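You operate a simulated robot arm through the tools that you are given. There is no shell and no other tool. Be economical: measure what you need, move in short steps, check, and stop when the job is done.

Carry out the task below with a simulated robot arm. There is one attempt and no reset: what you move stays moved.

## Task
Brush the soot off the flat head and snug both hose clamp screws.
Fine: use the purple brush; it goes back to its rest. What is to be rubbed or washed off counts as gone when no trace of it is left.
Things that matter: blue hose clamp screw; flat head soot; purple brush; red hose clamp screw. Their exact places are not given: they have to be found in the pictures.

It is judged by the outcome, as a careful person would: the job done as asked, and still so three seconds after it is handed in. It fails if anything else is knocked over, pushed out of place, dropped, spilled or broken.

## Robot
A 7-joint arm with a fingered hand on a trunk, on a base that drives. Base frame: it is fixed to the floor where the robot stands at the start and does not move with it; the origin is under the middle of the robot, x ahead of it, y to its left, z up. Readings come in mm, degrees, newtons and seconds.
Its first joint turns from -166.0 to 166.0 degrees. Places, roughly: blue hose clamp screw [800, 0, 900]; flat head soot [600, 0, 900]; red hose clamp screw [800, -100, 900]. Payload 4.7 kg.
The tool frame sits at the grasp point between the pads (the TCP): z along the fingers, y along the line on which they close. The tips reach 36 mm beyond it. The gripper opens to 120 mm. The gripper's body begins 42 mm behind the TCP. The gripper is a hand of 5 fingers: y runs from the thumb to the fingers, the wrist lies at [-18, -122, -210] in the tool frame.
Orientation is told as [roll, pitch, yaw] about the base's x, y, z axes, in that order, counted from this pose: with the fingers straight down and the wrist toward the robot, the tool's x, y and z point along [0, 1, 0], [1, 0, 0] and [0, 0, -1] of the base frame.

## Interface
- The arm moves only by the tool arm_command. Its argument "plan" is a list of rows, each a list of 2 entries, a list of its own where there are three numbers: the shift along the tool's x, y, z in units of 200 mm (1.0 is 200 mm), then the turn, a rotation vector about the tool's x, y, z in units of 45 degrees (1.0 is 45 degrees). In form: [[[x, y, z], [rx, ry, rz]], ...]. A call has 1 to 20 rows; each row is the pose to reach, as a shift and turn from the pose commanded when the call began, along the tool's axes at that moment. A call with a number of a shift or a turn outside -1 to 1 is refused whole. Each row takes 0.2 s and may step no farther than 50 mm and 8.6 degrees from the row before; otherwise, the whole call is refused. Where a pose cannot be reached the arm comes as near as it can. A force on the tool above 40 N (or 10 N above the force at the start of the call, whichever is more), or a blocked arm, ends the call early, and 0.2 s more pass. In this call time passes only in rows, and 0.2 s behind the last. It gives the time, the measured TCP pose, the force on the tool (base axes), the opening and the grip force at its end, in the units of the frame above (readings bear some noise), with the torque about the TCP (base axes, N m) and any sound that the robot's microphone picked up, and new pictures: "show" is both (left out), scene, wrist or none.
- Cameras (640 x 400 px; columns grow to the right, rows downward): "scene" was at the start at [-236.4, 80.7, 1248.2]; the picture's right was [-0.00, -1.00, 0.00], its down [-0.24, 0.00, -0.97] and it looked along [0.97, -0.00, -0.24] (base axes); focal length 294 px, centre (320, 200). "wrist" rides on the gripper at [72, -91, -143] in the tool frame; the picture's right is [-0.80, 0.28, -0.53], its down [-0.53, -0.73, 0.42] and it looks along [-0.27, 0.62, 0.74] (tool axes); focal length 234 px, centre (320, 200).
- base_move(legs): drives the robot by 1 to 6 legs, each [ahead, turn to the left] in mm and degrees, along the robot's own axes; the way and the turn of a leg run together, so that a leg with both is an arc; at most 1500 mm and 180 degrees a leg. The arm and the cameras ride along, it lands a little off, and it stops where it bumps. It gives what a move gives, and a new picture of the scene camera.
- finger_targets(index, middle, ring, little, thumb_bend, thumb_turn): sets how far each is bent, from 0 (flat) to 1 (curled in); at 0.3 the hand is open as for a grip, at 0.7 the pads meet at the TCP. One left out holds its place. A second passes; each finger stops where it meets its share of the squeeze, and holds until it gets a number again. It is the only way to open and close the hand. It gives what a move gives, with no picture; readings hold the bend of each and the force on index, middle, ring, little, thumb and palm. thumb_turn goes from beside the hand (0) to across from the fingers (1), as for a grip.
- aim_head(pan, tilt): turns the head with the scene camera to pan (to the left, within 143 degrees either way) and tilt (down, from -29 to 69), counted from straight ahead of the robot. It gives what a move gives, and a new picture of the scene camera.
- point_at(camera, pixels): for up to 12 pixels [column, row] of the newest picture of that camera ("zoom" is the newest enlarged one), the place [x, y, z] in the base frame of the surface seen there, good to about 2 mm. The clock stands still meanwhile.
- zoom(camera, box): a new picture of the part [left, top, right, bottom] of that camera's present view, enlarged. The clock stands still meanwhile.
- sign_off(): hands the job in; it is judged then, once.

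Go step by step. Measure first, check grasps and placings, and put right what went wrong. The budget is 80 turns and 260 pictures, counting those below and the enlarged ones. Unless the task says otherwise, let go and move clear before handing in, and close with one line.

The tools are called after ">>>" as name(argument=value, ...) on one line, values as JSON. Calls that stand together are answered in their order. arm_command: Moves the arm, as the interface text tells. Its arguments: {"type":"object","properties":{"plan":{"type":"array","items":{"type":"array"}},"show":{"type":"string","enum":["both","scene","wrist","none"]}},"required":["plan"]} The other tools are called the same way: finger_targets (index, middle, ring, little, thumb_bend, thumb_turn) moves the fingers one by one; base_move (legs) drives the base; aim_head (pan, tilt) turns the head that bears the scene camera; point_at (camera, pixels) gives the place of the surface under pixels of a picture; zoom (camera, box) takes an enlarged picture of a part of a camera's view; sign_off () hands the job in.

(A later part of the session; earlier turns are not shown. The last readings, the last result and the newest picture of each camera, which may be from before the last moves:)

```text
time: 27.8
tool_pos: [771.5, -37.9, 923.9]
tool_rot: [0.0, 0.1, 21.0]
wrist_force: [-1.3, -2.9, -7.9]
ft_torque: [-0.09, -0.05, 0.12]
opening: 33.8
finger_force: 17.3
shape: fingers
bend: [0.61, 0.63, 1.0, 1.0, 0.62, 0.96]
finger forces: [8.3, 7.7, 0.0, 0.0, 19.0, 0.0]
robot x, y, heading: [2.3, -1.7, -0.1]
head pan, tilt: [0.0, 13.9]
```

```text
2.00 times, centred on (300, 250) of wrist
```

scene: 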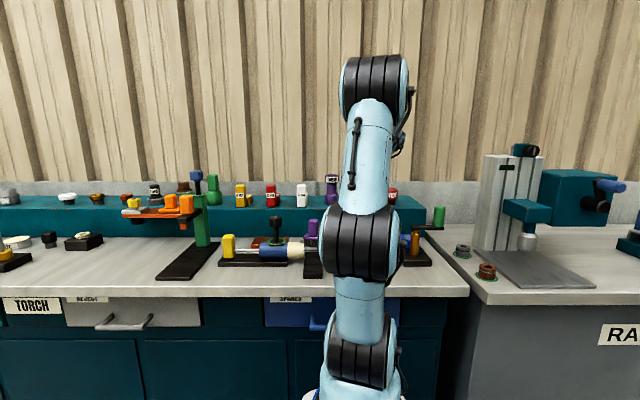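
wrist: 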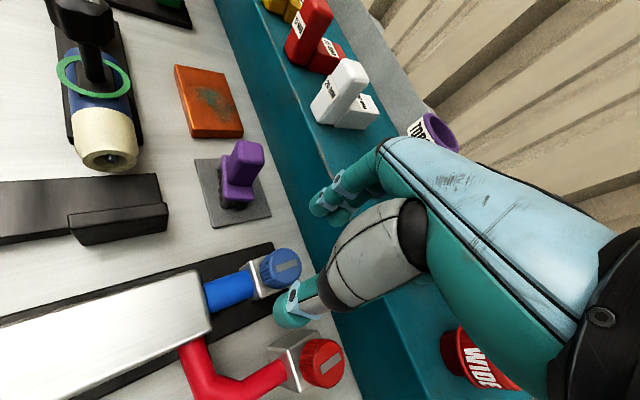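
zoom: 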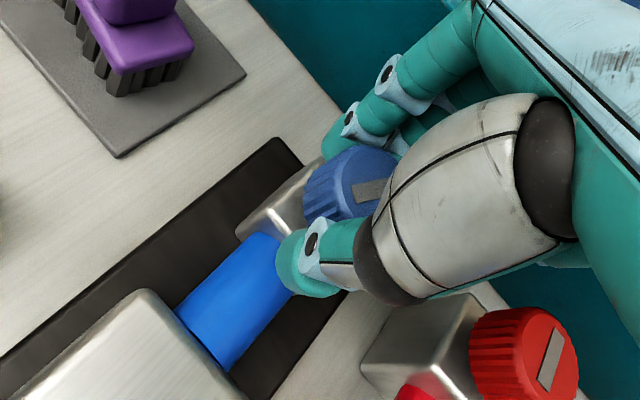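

The knob turns with the hand (bar stays fixed in view), torque 0.12 N m. I continue 42° more, easing down 0.5 mm.

>>> arm_command(plan=[[[0, 0, 0.002], [0, 0, 0.13]], [[0, 0, 0.003], [0, 0, 0.26]], [[0, 0, 0.003], [0, 0, 0.4]], [[0, 0, 0.003], [0, 0, 0.53]], [[0, 0, 0.003], [0, 0, 0.66]], [[0, 0, 0.003], [0, 0, 0.8]], [[0, 0, 0.003], [0, 0, 0.93]]], show="none")

>>> zoom(camera="wrist", box=[200, 150, 400, 350])

```text
time: 29.4
tool_pos: [772.6, -37.5, 923.0]
tool_rot: [-0.1, -0.1, -20.7]
wrist_force: [9.2, 5.0, -3.2]
ft_torque: [-0.18, -0.71, 0.46]
opening: 32.4
finger_force: 23.3
shape: fingers
bend: [0.61, 0.59, 1.0, 1.0, 0.62, 0.96]
finger forces: [8.1, 22.7, 0.1, 0.0, 16.1, 0.0]
robot x, y, heading: [4.8, -2.0, 0.1]
head pan, tilt: [0.0, 13.9]
```

```text
2.00 times, centred on (300, 250) of wrist
```

zoom: 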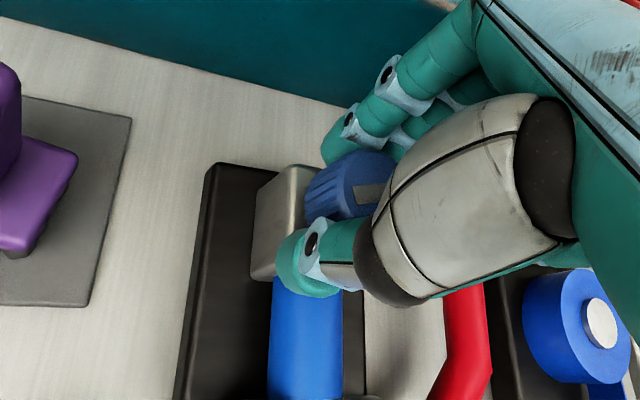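

Torque climbed to 0.46 N m, so it's tightening. I turn another 18° and compare.

>>> arm_command(plan=[[[0, 0, 0], [0, 0, 0.1]], [[0, 0, 0], [0, 0, 0.2]], [[0, 0, 0], [0, 0, 0.3]], [[0, 0, 0], [0, 0, 0.4]]], show="none")

>>> zoom(camera="wrist", box=[200, 150, 400, 350])

```text
time: 30.4
tool_pos: [770.1, -38.6, 922.9]
tool_rot: [-0.1, 0.1, -38.9]
wrist_force: [0.6, -4.9, -5.9]
ft_torque: [-0.33, -0.02, 0.0]
opening: 31.9
finger_force: 17.8
shape: fingers
bend: [0.61, 0.62, 1.0, 1.0, 0.63, 0.96]
finger forces: [10.1, 9.8, 0.0, 0.0, 16.5, 0.0]
robot x, y, heading: [0.0, -0.6, -0.2]
head pan, tilt: [0.0, 13.9]
```

```text
2.00 times, centred on (300, 250) of wrist
```

zoom: 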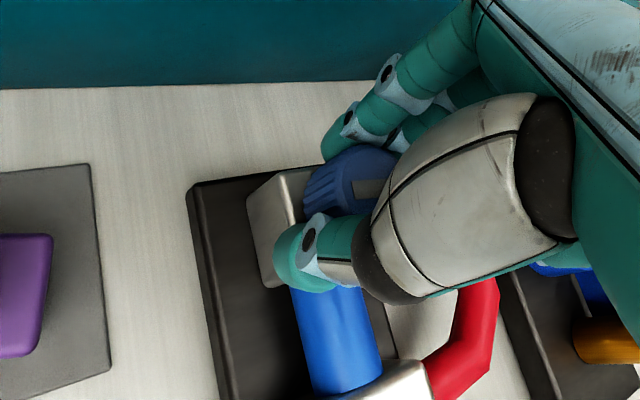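

Torque fell to 0; unclear whether it slipped. I keep turning 36° and look at the bar angle.

>>> arm_command(plan=[[[0, 0, 0], [0, 0, 0.13]], [[0, 0, 0], [0, 0, 0.26]], [[0, 0, 0], [0, 0, 0.4]]], show="none")

>>> arm_command(plan=[[[0, 0, 0], [0, 0, 0.13]], [[0, 0, 0], [0, 0, 0.26]], [[0, 0, 0], [0, 0, 0.4]]], show="none")

>>> zoom(camera="wrist", box=[240, 190, 360, 290])

```text
time: 31.2
tool_pos: [771.3, -37.6, 923.5]
tool_rot: [-0.1, 0.0, -56.8]
wrist_force: [0.1, -4.9, -8.6]
ft_torque: [-0.27, -0.11, 0.06]
opening: 32.2
finger_force: 19.5
shape: fingers
bend: [0.61, 0.63, 1.0, 1.0, 0.63, 0.97]
finger forces: [14.5, 8.9, 0.0, 0.0, 15.3, 0.0]
robot x, y, heading: [3.4, 1.2, 0.1]
head pan, tilt: [0.0, 13.9]
```

```text
time: 32.0
tool_pos: [771.3, -37.6, 922.8]
tool_rot: [0.1, -0.1, -74.7]
wrist_force: [-1.5, -5.1, -10.6]
ft_torque: [-0.33, -0.07, 0.13]
opening: 32.2
finger_force: 21.7
shape: fingers
bend: [0.61, 0.63, 1.0, 1.0, 0.63, 0.97]
finger forces: [17.4, 10.5, 0.0, 0.1, 15.1, 0.0]
robot x, y, heading: [2.0, 2.5, 0.3]
head pan, tilt: [0.0, 13.9]
```

```text
4.00 times, centred on (300, 240) of wrist
```

zoom: 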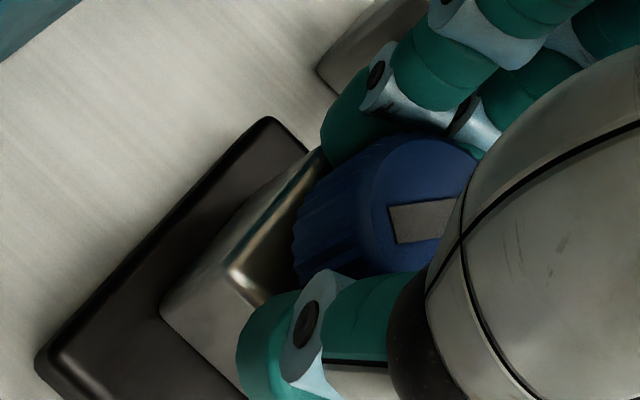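

The bar keeps its angle relative to the hand, so the knob is still turning freely (~120° so far). I continue another 36°, easing down 1 mm.

>>> arm_command(plan=[[[0, 0, 0.003], [0, 0, 0.13]], [[0, 0, 0.005], [0, 0, 0.26]], [[0, 0, 0.005], [0, 0, 0.4]]], show="none")

>>> arm_command(plan=[[[0, 0, 0.0], [0, 0, 0.13]], [[0, 0, 0.0], [0, 0, 0.26]], [[0, 0, 0.0], [0, 0, 0.4]]], show="scene")

>>> zoom(camera="wrist", box=[240, 190, 360, 290])

```text
time: 32.8
tool_pos: [770.7, -39.0, 922.9]
tool_rot: [0.1, 0.0, -92.9]
wrist_force: [4.3, -8.7, -1.9]
ft_torque: [-0.72, 0.03, 0.42]
opening: 32.2
finger_force: 25.0
shape: fingers
bend: [0.6, 0.61, 1.0, 1.0, 0.63, 0.97]
finger forces: [10.5, 25.2, 0.0, 0.0, 14.3, 0.0]
robot x, y, heading: [3.2, -5.3, 0.2]
head pan, tilt: [0.0, 13.9]
```

```text
time: 33.6
tool_pos: [771.4, -39.1, 922.6]
tool_rot: [0.2, -0.1, -110.8]
wrist_force: [12.2, -17.3, 3.4]
ft_torque: [-1.18, -0.1, 0.83]
opening: 32.2
finger_force: 27.9
shape: fingers
bend: [0.61, 0.58, 1.0, 1.0, 0.63, 0.97]
finger forces: [9.3, 32.6, 0.1, 0.1, 13.6, 0.0]
robot x, y, heading: [-0.6, -1.3, 0.1]
head pan, tilt: [0.0, 13.9]
```

scene: 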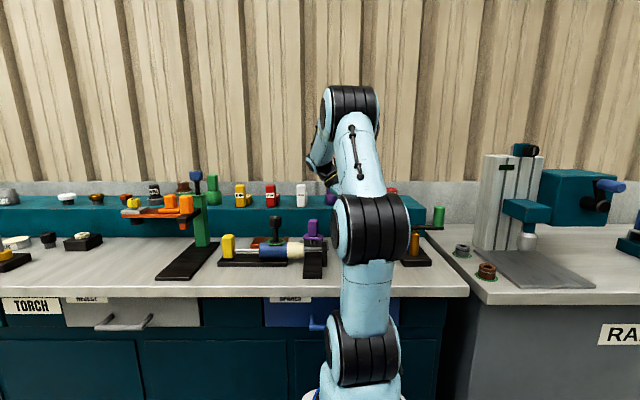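

```text
4.00 times, centred on (300, 240) of wrist
```

zoom: 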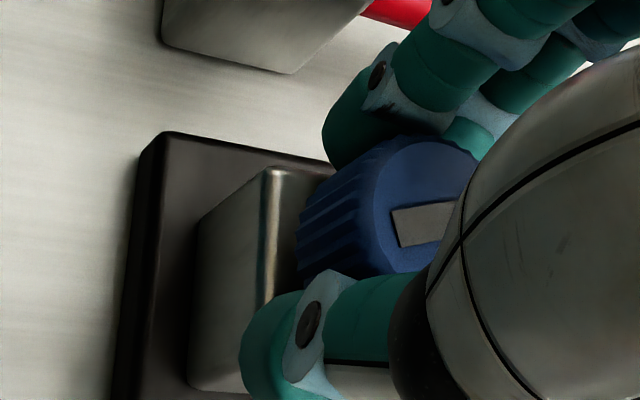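

Torque now rises steadily to 0.83 N m: it's getting tight. I turn 12° more and watch.

>>> arm_command(plan=[[[0, 0, 0.0], [0, 0, 0.09]], [[0, 0, 0.0], [0, 0, 0.18]], [[0, 0, 0.0], [0, 0, 0.27]]], show="none")

>>> zoom(camera="wrist", box=[240, 190, 360, 290])

```text
time: 34.4
tool_pos: [768.6, -36.3, 922.1]
tool_rot: [-0.1, 0.0, -122.9]
wrist_force: [-4.2, -7.4, 7.3]
ft_torque: [-0.13, 0.2, -0.03]
opening: 32.4
finger_force: 25.5
shape: fingers
bend: [0.59, 0.59, 1.0, 1.0, 0.65, 0.96]
finger forces: [13.7, 14.4, 0.1, 0.0, 23.3, 0.1]
robot x, y, heading: [-1.4, -2.0, -0.0]
head pan, tilt: [0.0, 13.9]
```

```text
4.00 times, centred on (300, 240) of wrist
```

zoom: 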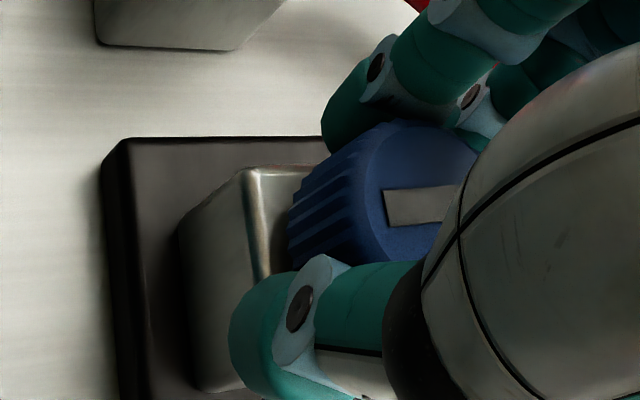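

The finger forces redistributed and torque dropped, probably a slip at the stop. I release, rise and turn back to inspect and regrip.

>>> finger_targets(index=0.45, middle=0.45, thumb_bend=0.45)

>>> arm_command(plan=[[[0, 0, -0.1], [0, 0, 0]], [[0, 0, -0.25], [0, 0, 0]], [[0, 0, -0.4], [0, 0, 0]], [[0, 0, -0.4], [0, 0, -0.166]], [[0, 0, -0.4], [0, 0, -0.332]], [[0, 0, -0.4], [0, 0, -0.498]], [[0, 0, -0.4], [0, 0, -0.664]], [[0, 0, -0.4], [0, 0, -0.83]], [[0, 0, -0.4], [0, 0, -1.0]]], show="none")

>>> arm_command(plan=[[[0, 0, 0], [0, 0, -0.166]], [[0, 0, 0], [0, 0, -0.332]], [[0, 0, 0], [0, 0, -0.498]], [[0, 0, 0], [0, 0, -0.664]], [[0, 0, 0], [0, 0, -0.83]], [[0, 0, 0], [0, 0, -1.0]]], show="none")

>>> arm_command(plan=[[[0, 0, 0], [0, 0, -0.166]], [[0, 0, 0], [0, 0, -0.332]], [[0, 0, 0], [0, 0, -0.498]], [[0, 0, 0], [0, 0, -0.664]], [[0, 0, 0], [0, 0, -0.83]], [[0, 0, 0], [0, 0, -1.0]]], show="none")

>>> arm_command(plan=[[[0, 0, 0], [0, 0, -0.166]], [[0, 0, 0], [0, 0, -0.332]], [[0, 0, 0], [0, 0, -0.498]], [[0, 0, 0], [0, 0, -0.664]], [[0, 0, 0], [0, 0, -0.733]]], show="wrist")

>>> zoom(camera="wrist", box=[180, 150, 420, 390])

```text
time: 35.4
tool_pos: [770.6, -37.0, 922.3]
tool_rot: [0.0, 0.0, -122.8]
wrist_force: [0.1, -0.5, -0.6]
ft_torque: [0.0, 0.0, -0.02]
opening: 77.5
finger_force: 0.0
shape: fingers
bend: [0.45, 0.45, 1.0, 1.0, 0.45, 0.97]
finger forces: [0.1, 0.1, 0.0, 0.1, 0.0, 0.0]
robot x, y, heading: [-0.8, -0.2, -0.1]
head pan, tilt: [0.0, 13.9]
```

```text
time: 37.4
tool_pos: [771.1, -38.0, 1003.2]
tool_rot: [-0.1, 0.0, -77.7]
wrist_force: [0.2, 0.1, -0.9]
ft_torque: [-0.01, 0.02, -0.02]
opening: 77.8
finger_force: 0.2
shape: fingers
bend: [0.45, 0.45, 1.0, 1.0, 0.45, 0.97]
finger forces: [0.1, 0.0, 0.1, 0.0, 0.1, 0.0]
robot x, y, heading: [-4.8, 1.2, 0.1]
head pan, tilt: [0.0, 13.9]
```

```text
time: 38.8
tool_pos: [770.8, -38.6, 1004.2]
tool_rot: [0.0, 0.0, -32.8]
wrist_force: [-0.2, 0.0, 0.2]
ft_torque: [-0.01, 0.02, -0.01]
opening: 77.8
finger_force: 0.0
shape: fingers
bend: [0.45, 0.45, 1.0, 1.0, 0.45, 0.97]
finger forces: [0.1, 0.1, 0.1, 0.1, 0.0, 0.0]
robot x, y, heading: [-3.1, -0.7, 0.2]
head pan, tilt: [0.0, 13.9]
```

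```text
time: 40.2
tool_pos: [771.3, -37.6, 1002.1]
tool_rot: [-0.1, 0.0, 12.2]
wrist_force: [-0.9, 0.2, -0.4]
ft_torque: [-0.02, -0.05, 0.02]
opening: 77.5
finger_force: 0.2
shape: fingers
bend: [0.45, 0.45, 1.0, 1.0, 0.45, 0.97]
finger forces: [0.1, 0.1, 0.0, 0.1, 0.0, 0.0]
robot x, y, heading: [-1.1, -3.5, 0.2]
head pan, tilt: [0.0, 13.9]
```

```text
time: 41.4
tool_pos: [771.0, -38.6, 1002.9]
tool_rot: [0.0, 0.0, 45.2]
wrist_force: [0.7, 0.0, 0.1]
ft_torque: [0.01, 0.02, 0.0]
opening: 77.6
finger_force: 0.2
shape: fingers
bend: [0.45, 0.45, 1.0, 1.0, 0.45, 0.97]
finger forces: [0.1, 0.0, 0.1, 0.0, 0.0, 0.1]
robot x, y, heading: [0.0, -1.1, 0.1]
head pan, tilt: [0.0, 13.9]
```

wrist: 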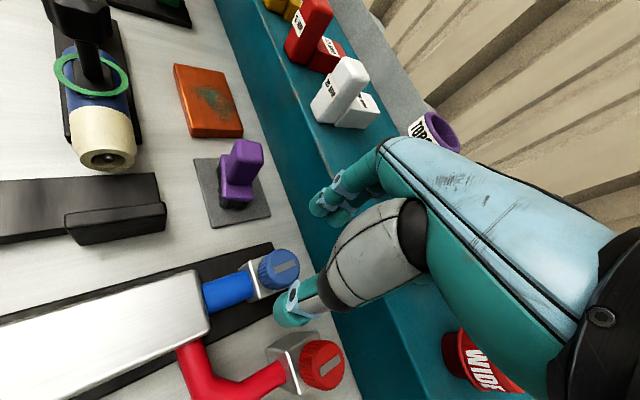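

```text
1.67 times, centred on (300, 270) of wrist
```

zoom: 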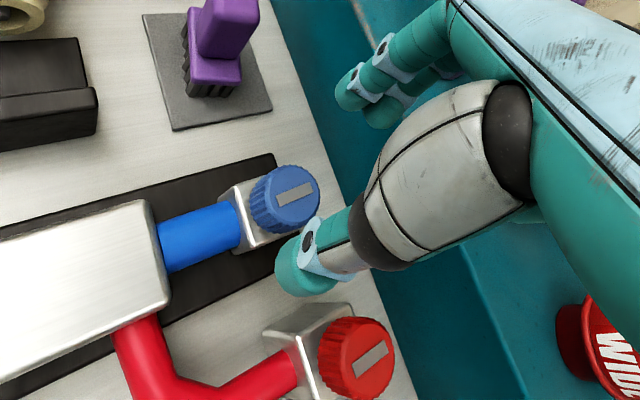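

The bar is tilted ~12° ccw of its old (180°-symmetric) angle, consistent with a full ~165° turn without slip. I regrip and continue from yaw 45.

>>> arm_command(plan=[[[0, 0, 0.12], [0, 0, 0]], [[0, 0, 0.24], [0, 0, 0]], [[0, 0, 0.32], [0, 0, 0]], [[0, 0, 0.37], [0, 0, 0]], [[0, 0, 0.398], [0, 0, 0]]], show="none")

>>> finger_targets(index=0.8, middle=0.8, thumb_bend=0.8)

>>> arm_command(plan=[[[0, 0, 0], [0, 0, 0.1]], [[0, 0, 0], [0, 0, 0.2]], [[0, 0, 0], [0, 0, 0.3]]], show="none")

>>> zoom(camera="wrist", box=[240, 190, 360, 290])

```text
time: 42.6
tool_pos: [770.2, -38.0, 924.9]
tool_rot: [-0.1, 0.0, 45.1]
wrist_force: [0.8, 0.1, 0.5]
ft_torque: [0.0, 0.03, -0.02]
opening: 77.6
finger_force: 0.0
shape: fingers
bend: [0.45, 0.45, 1.0, 1.0, 0.45, 0.97]
finger forces: [0.0, 0.1, 0.1, 0.0, 0.1, 0.0]
robot x, y, heading: [2.1, 1.4, -0.2]
head pan, tilt: [0.0, 13.9]
```

```text
time: 43.6
tool_pos: [771.7, -38.5, 924.0]
tool_rot: [-0.1, 0.0, 45.1]
wrist_force: [5.7, -8.2, -1.7]
ft_torque: [-0.13, -0.6, -0.07]
opening: 34.4
finger_force: 24.1
shape: fingers
bend: [0.6, 0.63, 1.0, 1.0, 0.62, 0.96]
finger forces: [11.8, 13.5, 0.1, 0.2, 23.5, 0.0]
robot x, y, heading: [-0.6, -0.1, -0.2]
head pan, tilt: [0.0, 13.9]
```

```text
time: 44.4
tool_pos: [770.1, -37.3, 923.5]
tool_rot: [0.1, 0.0, 31.5]
wrist_force: [-2.5, -5.1, -0.2]
ft_torque: [0.13, -0.28, 0.13]
opening: 32.6
finger_force: 25.9
shape: fingers
bend: [0.6, 0.63, 1.0, 1.0, 0.62, 0.96]
finger forces: [18.2, 9.7, 0.1, 0.0, 23.8, 0.1]
robot x, y, heading: [-0.4, 1.6, -0.1]
head pan, tilt: [0.0, 13.9]
```

```text
4.00 times, centred on (300, 240) of wrist
```

zoom: 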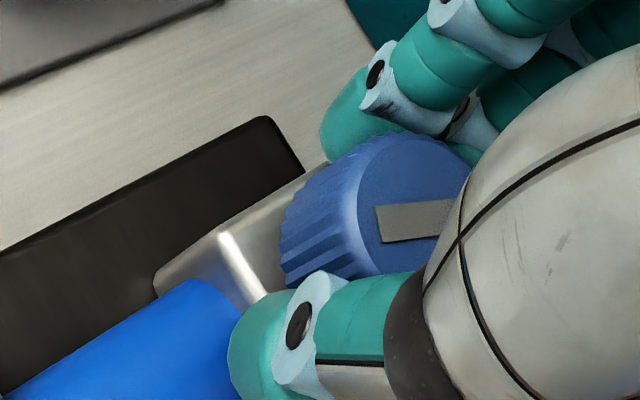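

Bar angle in view ≈-5°; I turn on in steps and log torque.

>>> arm_command(plan=[[[0, 0, 0], [0, 0, 0.13]], [[0, 0, 0], [0, 0, 0.26]], [[0, 0, 0], [0, 0, 0.4]]], show="none")

>>> zoom(camera="wrist", box=[240, 190, 360, 290])

>>> arm_command(plan=[[[0, 0, 0], [0, 0, 0.13]], [[0, 0, 0], [0, 0, 0.26]], [[0, 0, 0], [0, 0, 0.4]]], show="none")

>>> zoom(camera="wrist", box=[240, 190, 360, 290])

```text
time: 45.2
tool_pos: [770.5, -36.5, 923.1]
tool_rot: [0.0, 0.0, 13.5]
wrist_force: [-5.8, 2.2, -1.6]
ft_torque: [0.24, -0.21, 0.37]
opening: 32.9
finger_force: 26.8
shape: fingers
bend: [0.61, 0.63, 1.0, 1.0, 0.62, 0.97]
finger forces: [18.6, 10.4, 0.0, 0.0, 25.7, 0.0]
robot x, y, heading: [-0.1, -1.6, -0.2]
head pan, tilt: [0.0, 13.9]
```

```text
4.00 times, centred on (300, 240) of wrist
```

zoom: 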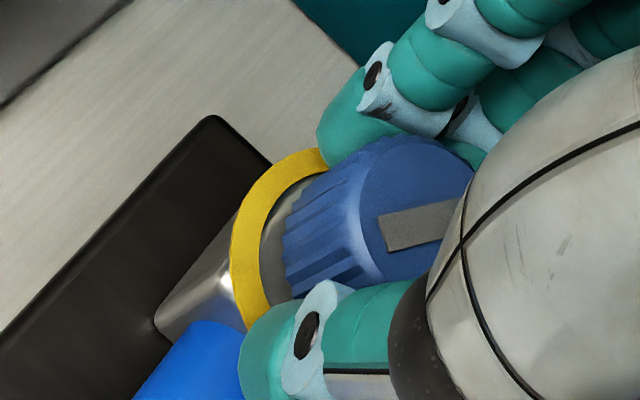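

```text
time: 46.0
tool_pos: [771.5, -36.3, 923.1]
tool_rot: [-0.1, 0.1, -4.3]
wrist_force: [-5.4, 13.6, -4.1]
ft_torque: [0.38, -0.33, 0.84]
opening: 33.2
finger_force: 29.8
shape: fingers
bend: [0.61, 0.61, 1.0, 1.0, 0.62, 0.99]
finger forces: [12.6, 21.4, 0.0, 0.0, 25.7, 0.0]
robot x, y, heading: [1.4, -1.1, 0.1]
head pan, tilt: [0.0, 13.9]
```

```text
4.00 times, centred on (300, 240) of wrist
```

zoom: 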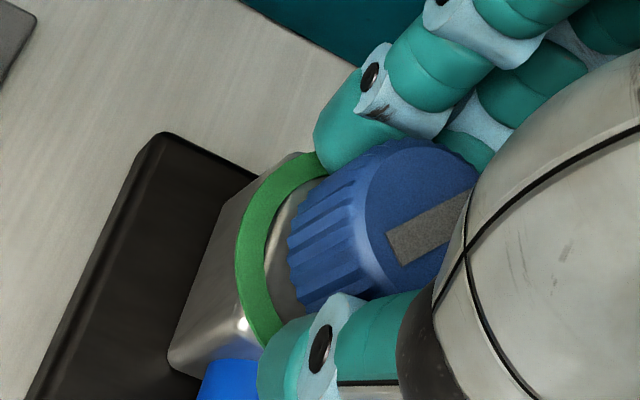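

A ring under the knob showed yellow, then green at torque 0.84: blue is snug, so I stop here, release and rise.

>>> finger_targets(index=0.45, middle=0.45, thumb_bend=0.45)

>>> arm_command(plan=[[[0, 0, -0.1], [0, 0, 0]], [[0, 0, -0.25], [0, 0, 0]], [[0, 0, -0.4], [0, 0, 0]], [[0, 0, -0.4], [0, 0, -0.166]], [[0, 0, -0.4], [0, 0, -0.332]], [[0, 0, -0.4], [0, 0, -0.498]], [[0, 0, -0.4], [0, 0, -0.664]], [[0, 0, -0.4], [0, 0, -0.83]], [[0, 0, -0.4], [0, 0, -1.0]]], show="wrist")

>>> zoom(camera="wrist", box=[220, 230, 380, 390])

```text
time: 47.0
tool_pos: [771.0, -38.4, 923.5]
tool_rot: [-0.1, 0.0, -4.4]
wrist_force: [-0.8, -0.4, 0.3]
ft_torque: [0.01, 0.02, 0.04]
opening: 77.7
finger_force: 0.0
shape: fingers
bend: [0.45, 0.45, 1.0, 1.0, 0.45, 0.98]
finger forces: [0.0, 0.0, 0.0, 0.0, 0.0, 0.0]
robot x, y, heading: [-1.9, -0.0, -0.1]
head pan, tilt: [0.0, 13.9]
```

```text
time: 49.0
tool_pos: [770.4, -38.5, 1002.8]
tool_rot: [-0.1, 0.0, 40.8]
wrist_force: [0.9, 0.1, 0.2]
ft_torque: [0.0, -0.05, 0.03]
opening: 78.0
finger_force: 0.1
shape: fingers
bend: [0.45, 0.45, 1.0, 1.0, 0.45, 0.98]
finger forces: [0.0, 0.1, 0.0, 0.0, 0.0, 0.1]
robot x, y, heading: [1.7, -0.4, 0.2]
head pan, tilt: [0.0, 13.9]
```

wrist: 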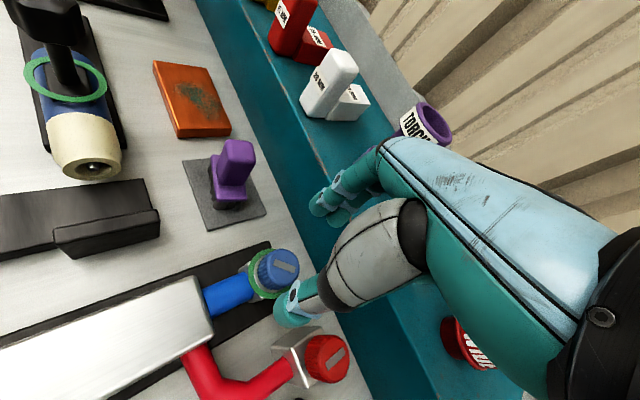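

```text
2.50 times, centred on (300, 310) of wrist
```

zoom: 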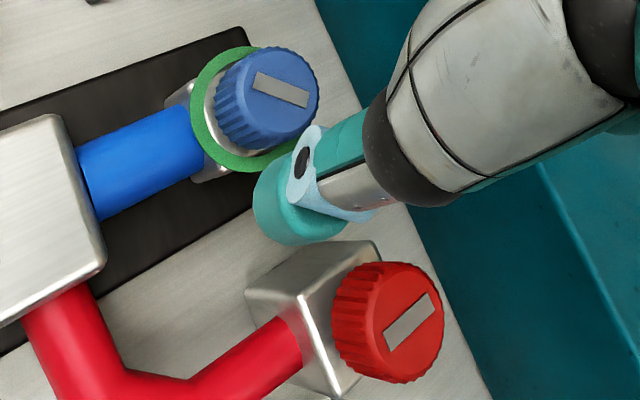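

Blue ring stays green. I measure the red knob relative to the blue in this same picture.

>>> point_at(camera="zoom", pixels=[[280, 88], [412, 320], [405, 268], [438, 325], [405, 375], [370, 330], [283, 52], [312, 100], [262, 125], [245, 85]])

```text
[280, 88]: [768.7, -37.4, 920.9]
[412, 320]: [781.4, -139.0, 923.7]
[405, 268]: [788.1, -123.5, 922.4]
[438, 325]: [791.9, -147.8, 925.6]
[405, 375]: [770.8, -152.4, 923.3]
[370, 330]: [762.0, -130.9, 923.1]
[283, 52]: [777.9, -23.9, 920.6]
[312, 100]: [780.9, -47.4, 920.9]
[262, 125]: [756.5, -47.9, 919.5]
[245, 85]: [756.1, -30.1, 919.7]
```

Red centre ≈(779.5,-138.5). I move above it and pre-turn further counter-clockwise to gain stroke.

>>> arm_command(plan=[[[-0.1, -0.07, 0], [0, 0, -0.13]], [[-0.2, -0.14, 0], [0, 0, -0.28]], [[-0.3, -0.21, 0], [0, 0, -0.43]], [[-0.408, -0.292, 0], [0, 0, -0.58]], [[-0.408, -0.292, 0], [0, 0, -0.74]], [[-0.408, -0.292, 0], [0, 0, -0.88]]])

>>> zoom(camera="wrist", box=[180, 150, 420, 390])

```text
time: 50.4
tool_pos: [780.2, -136.3, 1003.5]
tool_rot: [0.0, 0.0, 80.3]
wrist_force: [0.0, -0.6, 1.3]
ft_torque: [0.02, -0.04, -0.05]
opening: 77.5
finger_force: 0.0
shape: fingers
bend: [0.45, 0.45, 1.0, 1.0, 0.45, 0.98]
finger forces: [0.0, 0.0, 0.0, 0.1, 0.1, 0.0]
robot x, y, heading: [-0.9, 0.1, 0.1]
head pan, tilt: [0.0, 13.9]
```

scene: 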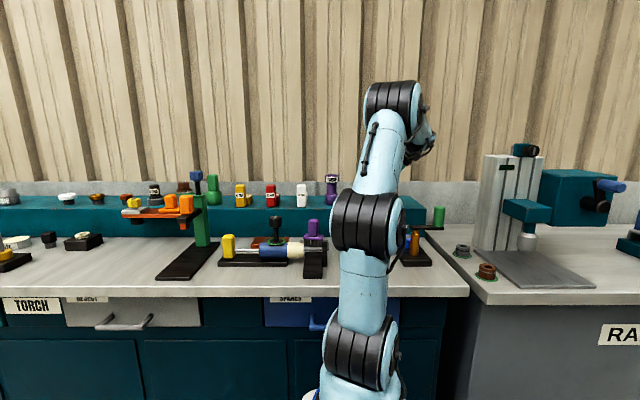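
wrist: 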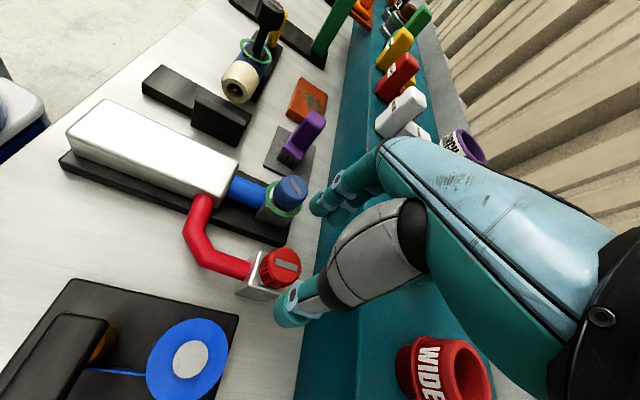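

```text
1.67 times, centred on (300, 270) of wrist
```

zoom: 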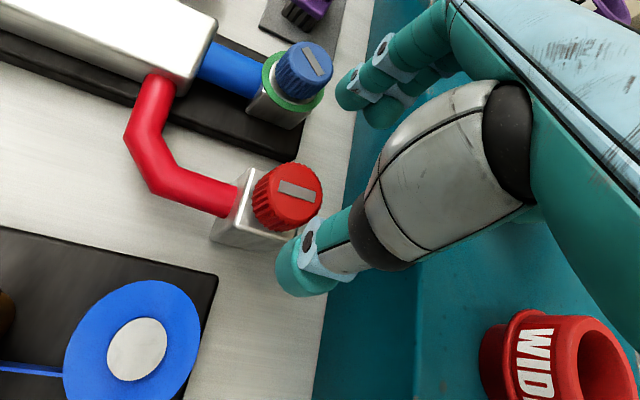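

Red top is centred as predicted. I lower and grip.

>>> arm_command(plan=[[[0, -0.005, 0.12], [0, 0, 0]], [[0, -0.005, 0.24], [0, 0, 0]], [[0, -0.005, 0.32], [0, 0, 0]], [[0, -0.005, 0.37], [0, 0, 0]], [[0, -0.005, 0.395], [0, 0, 0]]], show="none")

>>> zoom(camera="wrist", box=[200, 150, 400, 350])

>>> finger_targets(index=0.8, middle=0.8, thumb_bend=0.8)

>>> zoom(camera="wrist", box=[200, 150, 400, 350])

```text
time: 51.6
tool_pos: [779.1, -139.1, 924.3]
tool_rot: [0.0, 0.0, 80.2]
wrist_force: [-0.6, -0.5, 0.2]
ft_torque: [-0.04, -0.02, 0.0]
opening: 77.6
finger_force: 0.0
shape: fingers
bend: [0.45, 0.45, 1.0, 1.0, 0.45, 0.98]
finger forces: [0.0, 0.0, 0.1, 0.0, 0.1, 0.1]
robot x, y, heading: [3.7, -0.0, 0.1]
head pan, tilt: [0.0, 13.9]
```

```text
2.00 times, centred on (300, 250) of wrist
```

zoom: 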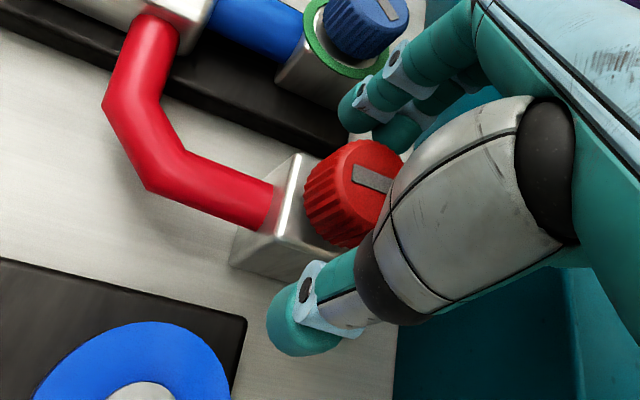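

```text
time: 52.6
tool_pos: [779.7, -138.4, 924.2]
tool_rot: [0.0, 0.0, 80.3]
wrist_force: [12.6, -3.1, -7.3]
ft_torque: [-0.03, -0.38, 0.01]
opening: 32.5
finger_force: 24.7
shape: fingers
bend: [0.59, 0.62, 1.0, 1.0, 0.63, 0.96]
finger forces: [10.3, 15.3, 0.0, 0.1, 23.2, 0.0]
robot x, y, heading: [2.8, 0.6, -0.1]
head pan, tilt: [0.0, 13.9]
```

```text
2.00 times, centred on (300, 250) of wrist
```

zoom: 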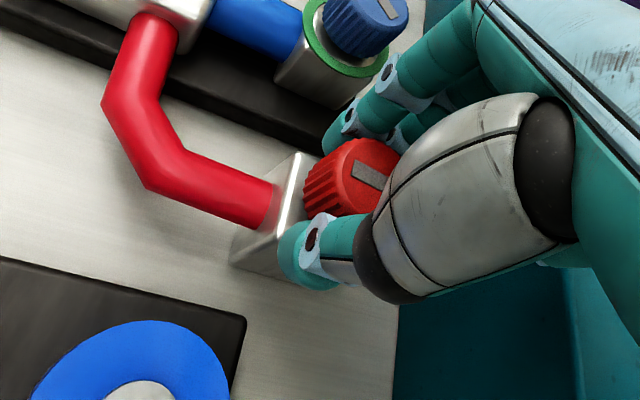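

Gripped. I turn clockwise 42°, shifting 1.5 mm in +x to ease the side force.

>>> arm_command(plan=[[[-0.008, 0, 0], [0, 0, 0.0]], [[-0.008, 0, 0], [0, 0, 0.15]], [[-0.008, 0, 0], [0, 0, 0.3]], [[-0.008, 0, 0], [0, 0, 0.45]]], show="none")

>>> arm_command(plan=[[[0, 0, 0], [0, 0, 0.15]], [[0, 0, 0], [0, 0, 0.3]], [[0, 0, 0], [0, 0, 0.45]]], show="none")

>>> zoom(camera="wrist", box=[240, 190, 360, 290])

```text
time: 53.6
tool_pos: [781.1, -139.5, 923.3]
tool_rot: [0.1, 0.0, 59.8]
wrist_force: [0.9, -6.4, -12.1]
ft_torque: [-0.18, -0.12, 0.02]
opening: 32.7
finger_force: 22.6
shape: fingers
bend: [0.59, 0.63, 1.0, 1.0, 0.63, 0.96]
finger forces: [10.1, 11.0, 0.0, 0.1, 24.7, 0.0]
robot x, y, heading: [-3.0, 2.0, -0.3]
head pan, tilt: [0.0, 13.9]
```

```text
time: 54.4
tool_pos: [781.4, -140.1, 924.8]
tool_rot: [0.0, 0.0, 39.6]
wrist_force: [-3.0, -8.9, -13.2]
ft_torque: [-0.32, 0.07, 0.05]
opening: 33.4
finger_force: 23.3
shape: fingers
bend: [0.6, 0.63, 1.0, 1.0, 0.63, 0.95]
finger forces: [10.7, 10.6, 0.0, 0.0, 25.3, 0.1]
robot x, y, heading: [-2.3, -3.0, -0.0]
head pan, tilt: [0.0, 13.9]
```

```text
4.00 times, centred on (300, 240) of wrist
```

zoom: 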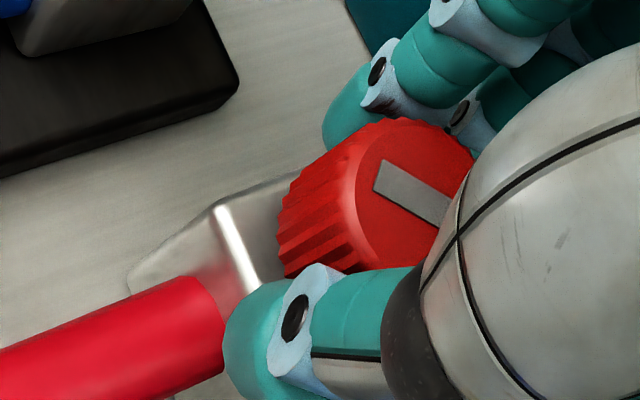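

It turns freely, no ring yet. I continue with small relief of side and vertical force.

>>> arm_command(plan=[[[-0.003, -0.003, 0.004], [0, 0, 0.15]], [[-0.004, -0.003, 0.006], [0, 0, 0.3]], [[-0.004, -0.003, 0.006], [0, 0, 0.45]]], show="none")

>>> arm_command(plan=[[[0, 0, 0], [0, 0, 0.15]], [[0, 0, 0], [0, 0, 0.3]], [[0, 0, 0], [0, 0, 0.45]]], show="none")

>>> zoom(camera="wrist", box=[240, 190, 360, 290])

```text
time: 55.2
tool_pos: [781.5, -139.4, 923.5]
tool_rot: [0.0, 0.0, 19.3]
wrist_force: [-8.7, -6.7, -4.6]
ft_torque: [0.05, 0.11, 0.16]
opening: 33.1
finger_force: 29.6
shape: fingers
bend: [0.6, 0.64, 1.0, 1.0, 0.63, 0.95]
finger forces: [22.2, 10.3, 0.1, 0.0, 26.5, 0.0]
robot x, y, heading: [-1.6, -2.1, -0.0]
head pan, tilt: [0.0, 13.9]
```

```text
time: 56.0
tool_pos: [781.3, -140.1, 923.1]
tool_rot: [0.0, 0.1, -0.8]
wrist_force: [-10.4, -6.3, -9.3]
ft_torque: [-0.22, 0.35, 0.04]
opening: 32.8
finger_force: 25.7
shape: fingers
bend: [0.6, 0.64, 1.0, 1.0, 0.63, 0.95]
finger forces: [8.7, 14.5, 0.1, 0.0, 27.3, 0.1]
robot x, y, heading: [1.5, -3.9, -0.1]
head pan, tilt: [0.0, 13.9]
```

```text
4.00 times, centred on (300, 240) of wrist
```

zoom: 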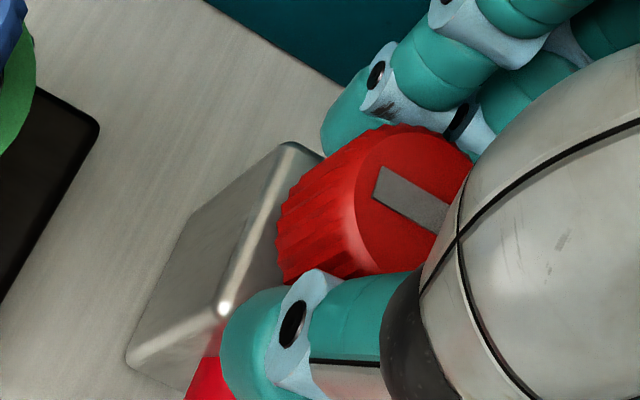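

Still free at ~80° turned. On with two more 20° steps.

>>> arm_command(plan=[[[-0.003, -0.005, 0.003], [0, 0, 0.15]], [[-0.004, -0.007, 0.004], [0, 0, 0.3]], [[-0.004, -0.007, 0.004], [0, 0, 0.45]]], show="none")

>>> arm_command(plan=[[[0, 0, 0], [0, 0, 0.15]], [[0, 0, 0], [0, 0, 0.3]], [[0, 0, 0], [0, 0, 0.45]]], show="none")

>>> zoom(camera="wrist", box=[240, 190, 360, 290])

```text
time: 56.8
tool_pos: [780.6, -141.6, 923.1]
tool_rot: [-0.1, 0.1, -20.9]
wrist_force: [-8.9, -3.4, -4.1]
ft_torque: [-0.1, 0.31, 0.23]
opening: 32.8
finger_force: 28.2
shape: fingers
bend: [0.6, 0.64, 1.0, 1.0, 0.63, 0.96]
finger forces: [9.7, 18.6, 0.0, 0.0, 27.4, 0.0]
robot x, y, heading: [0.0, 0.1, -0.2]
head pan, tilt: [0.0, 13.9]
```

```text
time: 57.6
tool_pos: [780.1, -140.7, 923.2]
tool_rot: [0.0, -0.1, -41.2]
wrist_force: [-5.4, 7.0, -0.4]
ft_torque: [0.25, 0.44, 0.5]
opening: 35.3
finger_force: 27.7
shape: fingers
bend: [0.61, 0.63, 1.0, 1.0, 0.62, 0.99]
finger forces: [10.9, 16.2, 0.0, 0.1, 29.1, 0.0]
robot x, y, heading: [-0.1, -1.1, -0.0]
head pan, tilt: [0.0, 13.9]
```

```text
4.00 times, centred on (300, 240) of wrist
```

zoom: 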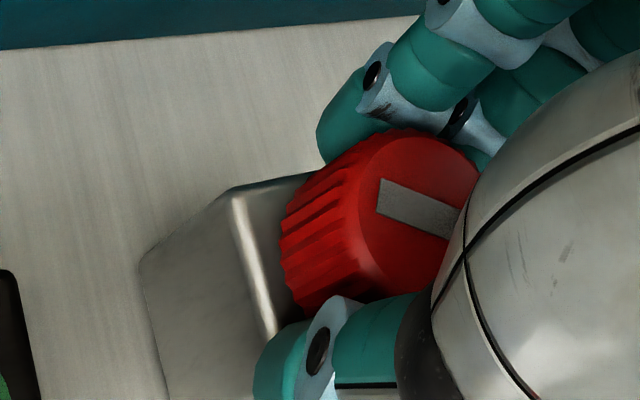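

Torque 0.5 and no ring yet. Two more steps with looks.

>>> arm_command(plan=[[[0, 0, 0], [0, 0, 0.15]], [[0, 0, 0], [0, 0, 0.3]], [[0, 0, 0], [0, 0, 0.4]]], show="none")

>>> zoom(camera="wrist", box=[240, 190, 360, 290])

>>> arm_command(plan=[[[0, 0, 0], [0, 0, 0.15]], [[0, 0, 0], [0, 0, 0.3]], [[0, 0, 0], [0, 0, 0.4]]], show="none")

>>> zoom(camera="wrist", box=[240, 190, 360, 290])

```text
time: 58.4
tool_pos: [780.1, -139.2, 923.2]
tool_rot: [0.0, -0.1, -59.3]
wrist_force: [4.0, 12.6, -4.7]
ft_torque: [0.33, -0.43, 0.71]
opening: 36.1
finger_force: 34.0
shape: fingers
bend: [0.6, 0.63, 1.0, 1.0, 0.63, 0.98]
finger forces: [24.7, 19.7, 0.0, 0.1, 22.6, 0.1]
robot x, y, heading: [-0.6, -0.7, 0.0]
head pan, tilt: [0.0, 13.9]
```

```text
4.00 times, centred on (300, 240) of wrist
```

zoom: 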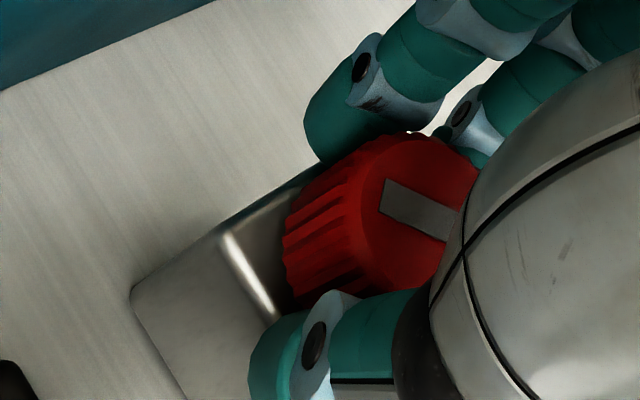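

```text
time: 59.2
tool_pos: [778.6, -142.6, 920.7]
tool_rot: [-0.1, 0.0, -77.4]
wrist_force: [-14.1, 6.0, -0.9]
ft_torque: [0.07, 0.47, 0.11]
opening: 34.0
finger_force: 28.2
shape: fingers
bend: [0.61, 0.64, 1.0, 1.0, 0.63, 0.97]
finger forces: [9.6, 21.6, 0.1, 0.0, 24.9, 0.0]
robot x, y, heading: [1.0, -1.1, -0.1]
head pan, tilt: [0.0, 13.9]
```

```text
4.00 times, centred on (300, 240) of wrist
```

zoom: 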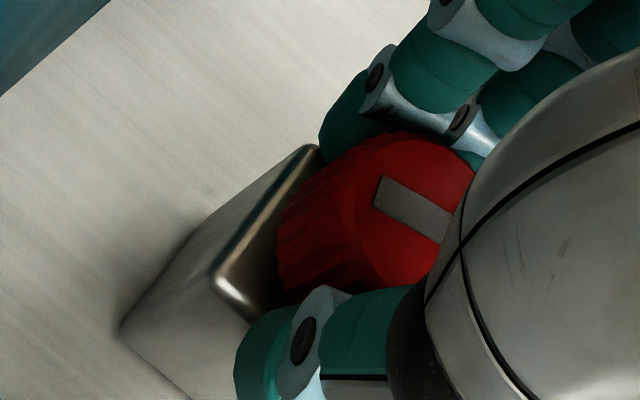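

Still turning with the hand (~155°), no ring. I continue in 18° steps with looks.

>>> arm_command(plan=[[[-0.004, -0.003, 0], [0, 0, 0.15]], [[-0.006, -0.005, 0], [0, 0, 0.3]], [[-0.006, -0.005, 0], [0, 0, 0.4]]], show="none")

>>> zoom(camera="wrist", box=[240, 190, 360, 290])

>>> arm_command(plan=[[[0, 0, 0], [0, 0, 0.15]], [[0, 0, 0], [0, 0, 0.3]], [[0, 0, 0], [0, 0, 0.4]]], show="none")

>>> zoom(camera="wrist", box=[240, 190, 360, 290])

```text
time: 60.0
tool_pos: [777.1, -141.1, 922.8]
tool_rot: [0.0, 0.1, -95.3]
wrist_force: [-10.1, 3.0, -5.4]
ft_torque: [-0.01, 0.37, 0.14]
opening: 33.9
finger_force: 27.3
shape: fingers
bend: [0.61, 0.63, 1.0, 1.0, 0.63, 0.97]
finger forces: [9.9, 23.1, 0.0, 0.1, 22.5, 0.1]
robot x, y, heading: [-3.6, -0.1, -0.0]
head pan, tilt: [0.0, 13.9]
```

```text
4.00 times, centred on (300, 240) of wrist
```

zoom: 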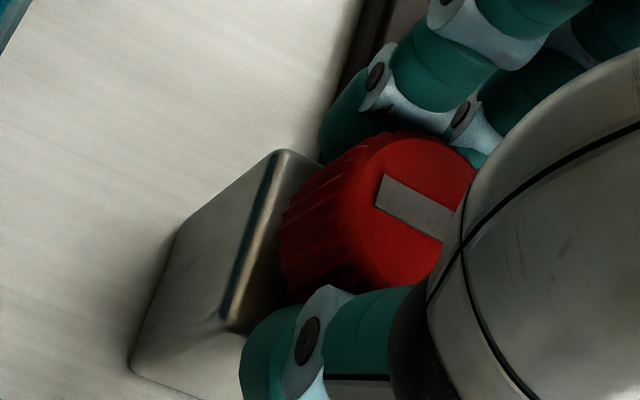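

```text
time: 60.8
tool_pos: [778.9, -140.1, 922.4]
tool_rot: [0.1, 0.0, -113.3]
wrist_force: [-12.1, 7.0, -7.4]
ft_torque: [0.03, 0.52, 0.11]
opening: 33.9
finger_force: 29.2
shape: fingers
bend: [0.61, 0.62, 1.0, 1.0, 0.63, 0.98]
finger forces: [9.5, 26.2, 0.1, 0.0, 22.4, 0.0]
robot x, y, heading: [-3.2, -1.9, -0.3]
head pan, tilt: [0.0, 13.9]
```

```text
4.00 times, centred on (300, 240) of wrist
```

zoom: 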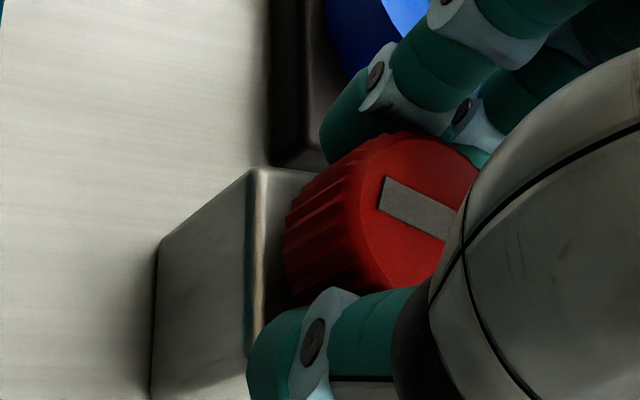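

Turned ~190° with no ring yet; I release, rise, wind back and regrip.

>>> finger_targets(index=0.45, middle=0.45, thumb_bend=0.45)

>>> arm_command(plan=[[[0, 0, -0.1], [0, 0, 0]], [[0, 0, -0.25], [0, 0, 0]], [[0, 0, -0.4], [0, 0, 0]], [[0, 0, -0.4], [0, 0, -0.166]], [[0, 0, -0.4], [0, 0, -0.332]], [[0, 0, -0.4], [0, 0, -0.498]], [[0, 0, -0.4], [0, 0, -0.664]], [[0, 0, -0.4], [0, 0, -0.83]], [[0, 0, -0.4], [0, 0, -1.0]]], show="none")

>>> arm_command(plan=[[[0, 0, 0], [0, 0, -0.166]], [[0, 0, 0], [0, 0, -0.332]], [[0, 0, 0], [0, 0, -0.498]], [[0, 0, 0], [0, 0, -0.664]], [[0, 0, 0], [0, 0, -0.83]], [[0, 0, 0], [0, 0, -1.0]]], show="none")

>>> arm_command(plan=[[[0, 0, 0], [0, 0, -0.166]], [[0, 0, 0], [0, 0, -0.332]], [[0, 0, 0], [0, 0, -0.498]], [[0, 0, 0], [0, 0, -0.664]], [[0, 0, 0], [0, 0, -0.83]], [[0, 0, 0], [0, 0, -1.0]]], show="none")

>>> arm_command(plan=[[[0, 0, 0], [0, 0, -0.166]], [[0, 0, 0], [0, 0, -0.332]], [[0, 0, 0], [0, 0, -0.498]], [[0, 0, 0], [0, 0, -0.664]], [[0, 0, 0], [0, 0, -0.83]], [[0, 0, 0], [0, 0, -1.0]]], show="wrist")

>>> zoom(camera="wrist", box=[180, 150, 420, 390])

```text
time: 61.8
tool_pos: [779.6, -139.4, 922.5]
tool_rot: [0.1, 0.0, -113.4]
wrist_force: [-0.6, 0.4, -0.1]
ft_torque: [0.02, 0.0, 0.01]
opening: 77.4
finger_force: 0.0
shape: fingers
bend: [0.45, 0.45, 1.0, 1.0, 0.45, 0.98]
finger forces: [0.0, 0.0, 0.0, 0.1, 0.1, 0.1]
robot x, y, heading: [-0.2, 2.4, -0.1]
head pan, tilt: [0.0, 13.9]
```

```text
time: 63.8
tool_pos: [777.6, -140.8, 1002.6]
tool_rot: [0.0, 0.0, -68.2]
wrist_force: [0.9, -0.6, 0.3]
ft_torque: [0.0, -0.01, 0.0]
opening: 77.9
finger_force: 0.0
shape: fingers
bend: [0.45, 0.45, 1.0, 1.0, 0.45, 0.98]
finger forces: [0.0, 0.0, 0.0, 0.1, 0.0, 0.0]
robot x, y, heading: [-1.6, -2.3, 0.1]
head pan, tilt: [0.0, 13.9]
```

```text
time: 65.2
tool_pos: [777.6, -140.6, 1003.2]
tool_rot: [0.1, 0.0, -23.2]
wrist_force: [-0.5, 0.1, -1.3]
ft_torque: [-0.01, -0.05, 0.01]
opening: 77.7
finger_force: 0.0
shape: fingers
bend: [0.45, 0.45, 1.0, 1.0, 0.45, 0.98]
finger forces: [0.0, 0.1, 0.0, 0.0, 0.0, 0.1]
robot x, y, heading: [-2.1, -1.8, -0.1]
head pan, tilt: [0.0, 13.9]
```

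```text
time: 66.6
tool_pos: [779.1, -140.5, 1002.8]
tool_rot: [0.0, 0.0, 21.8]
wrist_force: [0.1, 0.4, 0.4]
ft_torque: [-0.02, 0.01, -0.04]
opening: 77.4
finger_force: 0.0
shape: fingers
bend: [0.45, 0.45, 1.0, 1.0, 0.45, 0.98]
finger forces: [0.0, 0.0, 0.0, 0.0, 0.0, 0.0]
robot x, y, heading: [-1.0, -3.2, -0.3]
head pan, tilt: [0.0, 13.9]
```

```text
time: 68.0
tool_pos: [778.7, -140.3, 1003.3]
tool_rot: [0.1, 0.0, 66.9]
wrist_force: [0.3, 0.2, 0.3]
ft_torque: [-0.02, -0.01, -0.01]
opening: 77.5
finger_force: 0.1
shape: fingers
bend: [0.45, 0.45, 1.0, 1.0, 0.45, 0.98]
finger forces: [0.0, 0.0, 0.0, 0.0, 0.0, 0.1]
robot x, y, heading: [-1.6, -0.7, -0.2]
head pan, tilt: [0.0, 13.9]
```

wrist: 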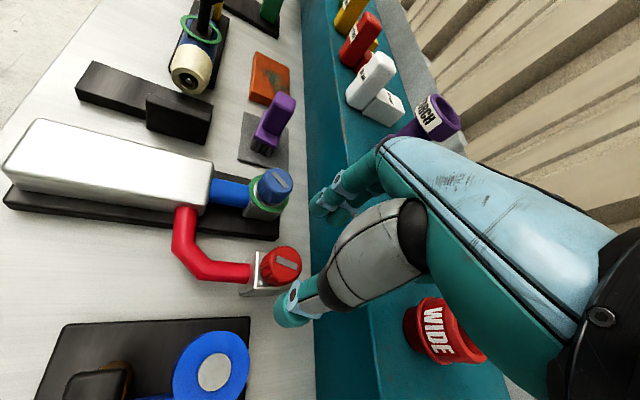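

```text
1.67 times, centred on (300, 270) of wrist
```

zoom: 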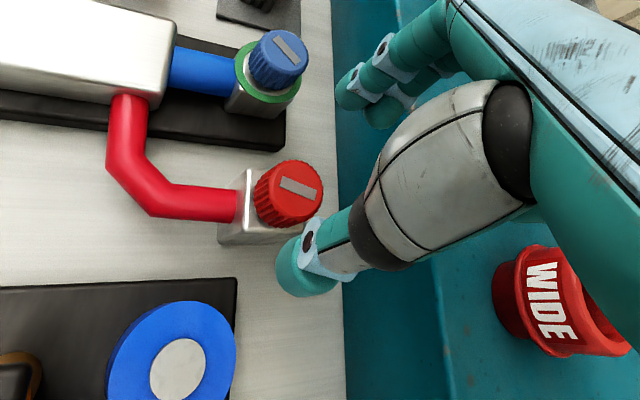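

Still centred; I descend, regrip and turn on in 18° steps.

>>> arm_command(plan=[[[0, 0, 0.12], [0, 0, 0]], [[0, 0, 0.24], [0, 0, 0]], [[0, 0, 0.32], [0, 0, 0]], [[0, 0, 0.37], [0, 0, 0]], [[0, 0, 0.395], [0, 0, 0]]], show="none")

>>> finger_targets(index=0.8, middle=0.8, thumb_bend=0.8)

>>> arm_command(plan=[[[0, 0, 0], [0, 0, 0.13]], [[0, 0, 0], [0, 0, 0.26]], [[0, 0, 0], [0, 0, 0.4]]], show="none")

>>> zoom(camera="wrist", box=[240, 190, 360, 290])

```text
time: 69.2
tool_pos: [778.5, -140.4, 922.6]
tool_rot: [0.0, 0.0, 66.7]
wrist_force: [-0.5, -0.1, -0.1]
ft_torque: [-0.01, -0.01, 0.0]
opening: 77.5
finger_force: 0.1
shape: fingers
bend: [0.45, 0.45, 1.0, 1.0, 0.45, 0.98]
finger forces: [0.0, 0.0, 0.1, 0.0, 0.0, 0.0]
robot x, y, heading: [-0.1, -0.8, -0.1]
head pan, tilt: [0.0, 13.9]
```

```text
time: 70.2
tool_pos: [778.7, -139.9, 924.6]
tool_rot: [-0.2, 0.0, 66.7]
wrist_force: [3.7, 1.9, 8.9]
ft_torque: [0.68, -0.67, 0.26]
opening: 33.3
finger_force: 28.4
shape: fingers
bend: [0.59, 0.56, 1.0, 1.0, 0.63, 0.97]
finger forces: [10.8, 24.0, 0.0, 0.1, 21.3, 0.0]
robot x, y, heading: [-1.5, 0.5, -0.0]
head pan, tilt: [0.0, 13.9]
```

```text
time: 71.0
tool_pos: [777.2, -139.2, 923.0]
tool_rot: [0.1, 0.2, 48.7]
wrist_force: [-2.6, -6.8, 0.0]
ft_torque: [-0.06, -0.14, 0.15]
opening: 33.4
finger_force: 21.3
shape: fingers
bend: [0.58, 0.6, 1.0, 1.0, 0.65, 0.97]
finger forces: [11.9, 6.5, 0.0, 0.1, 23.3, 0.1]
robot x, y, heading: [-3.5, 0.7, 0.0]
head pan, tilt: [0.0, 13.9]
```

```text
4.00 times, centred on (300, 240) of wrist
```

zoom: 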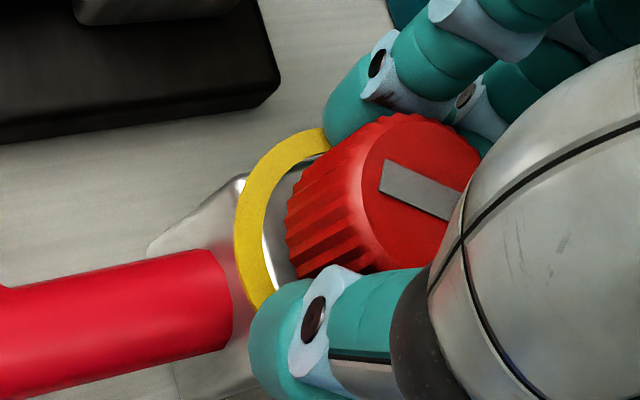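

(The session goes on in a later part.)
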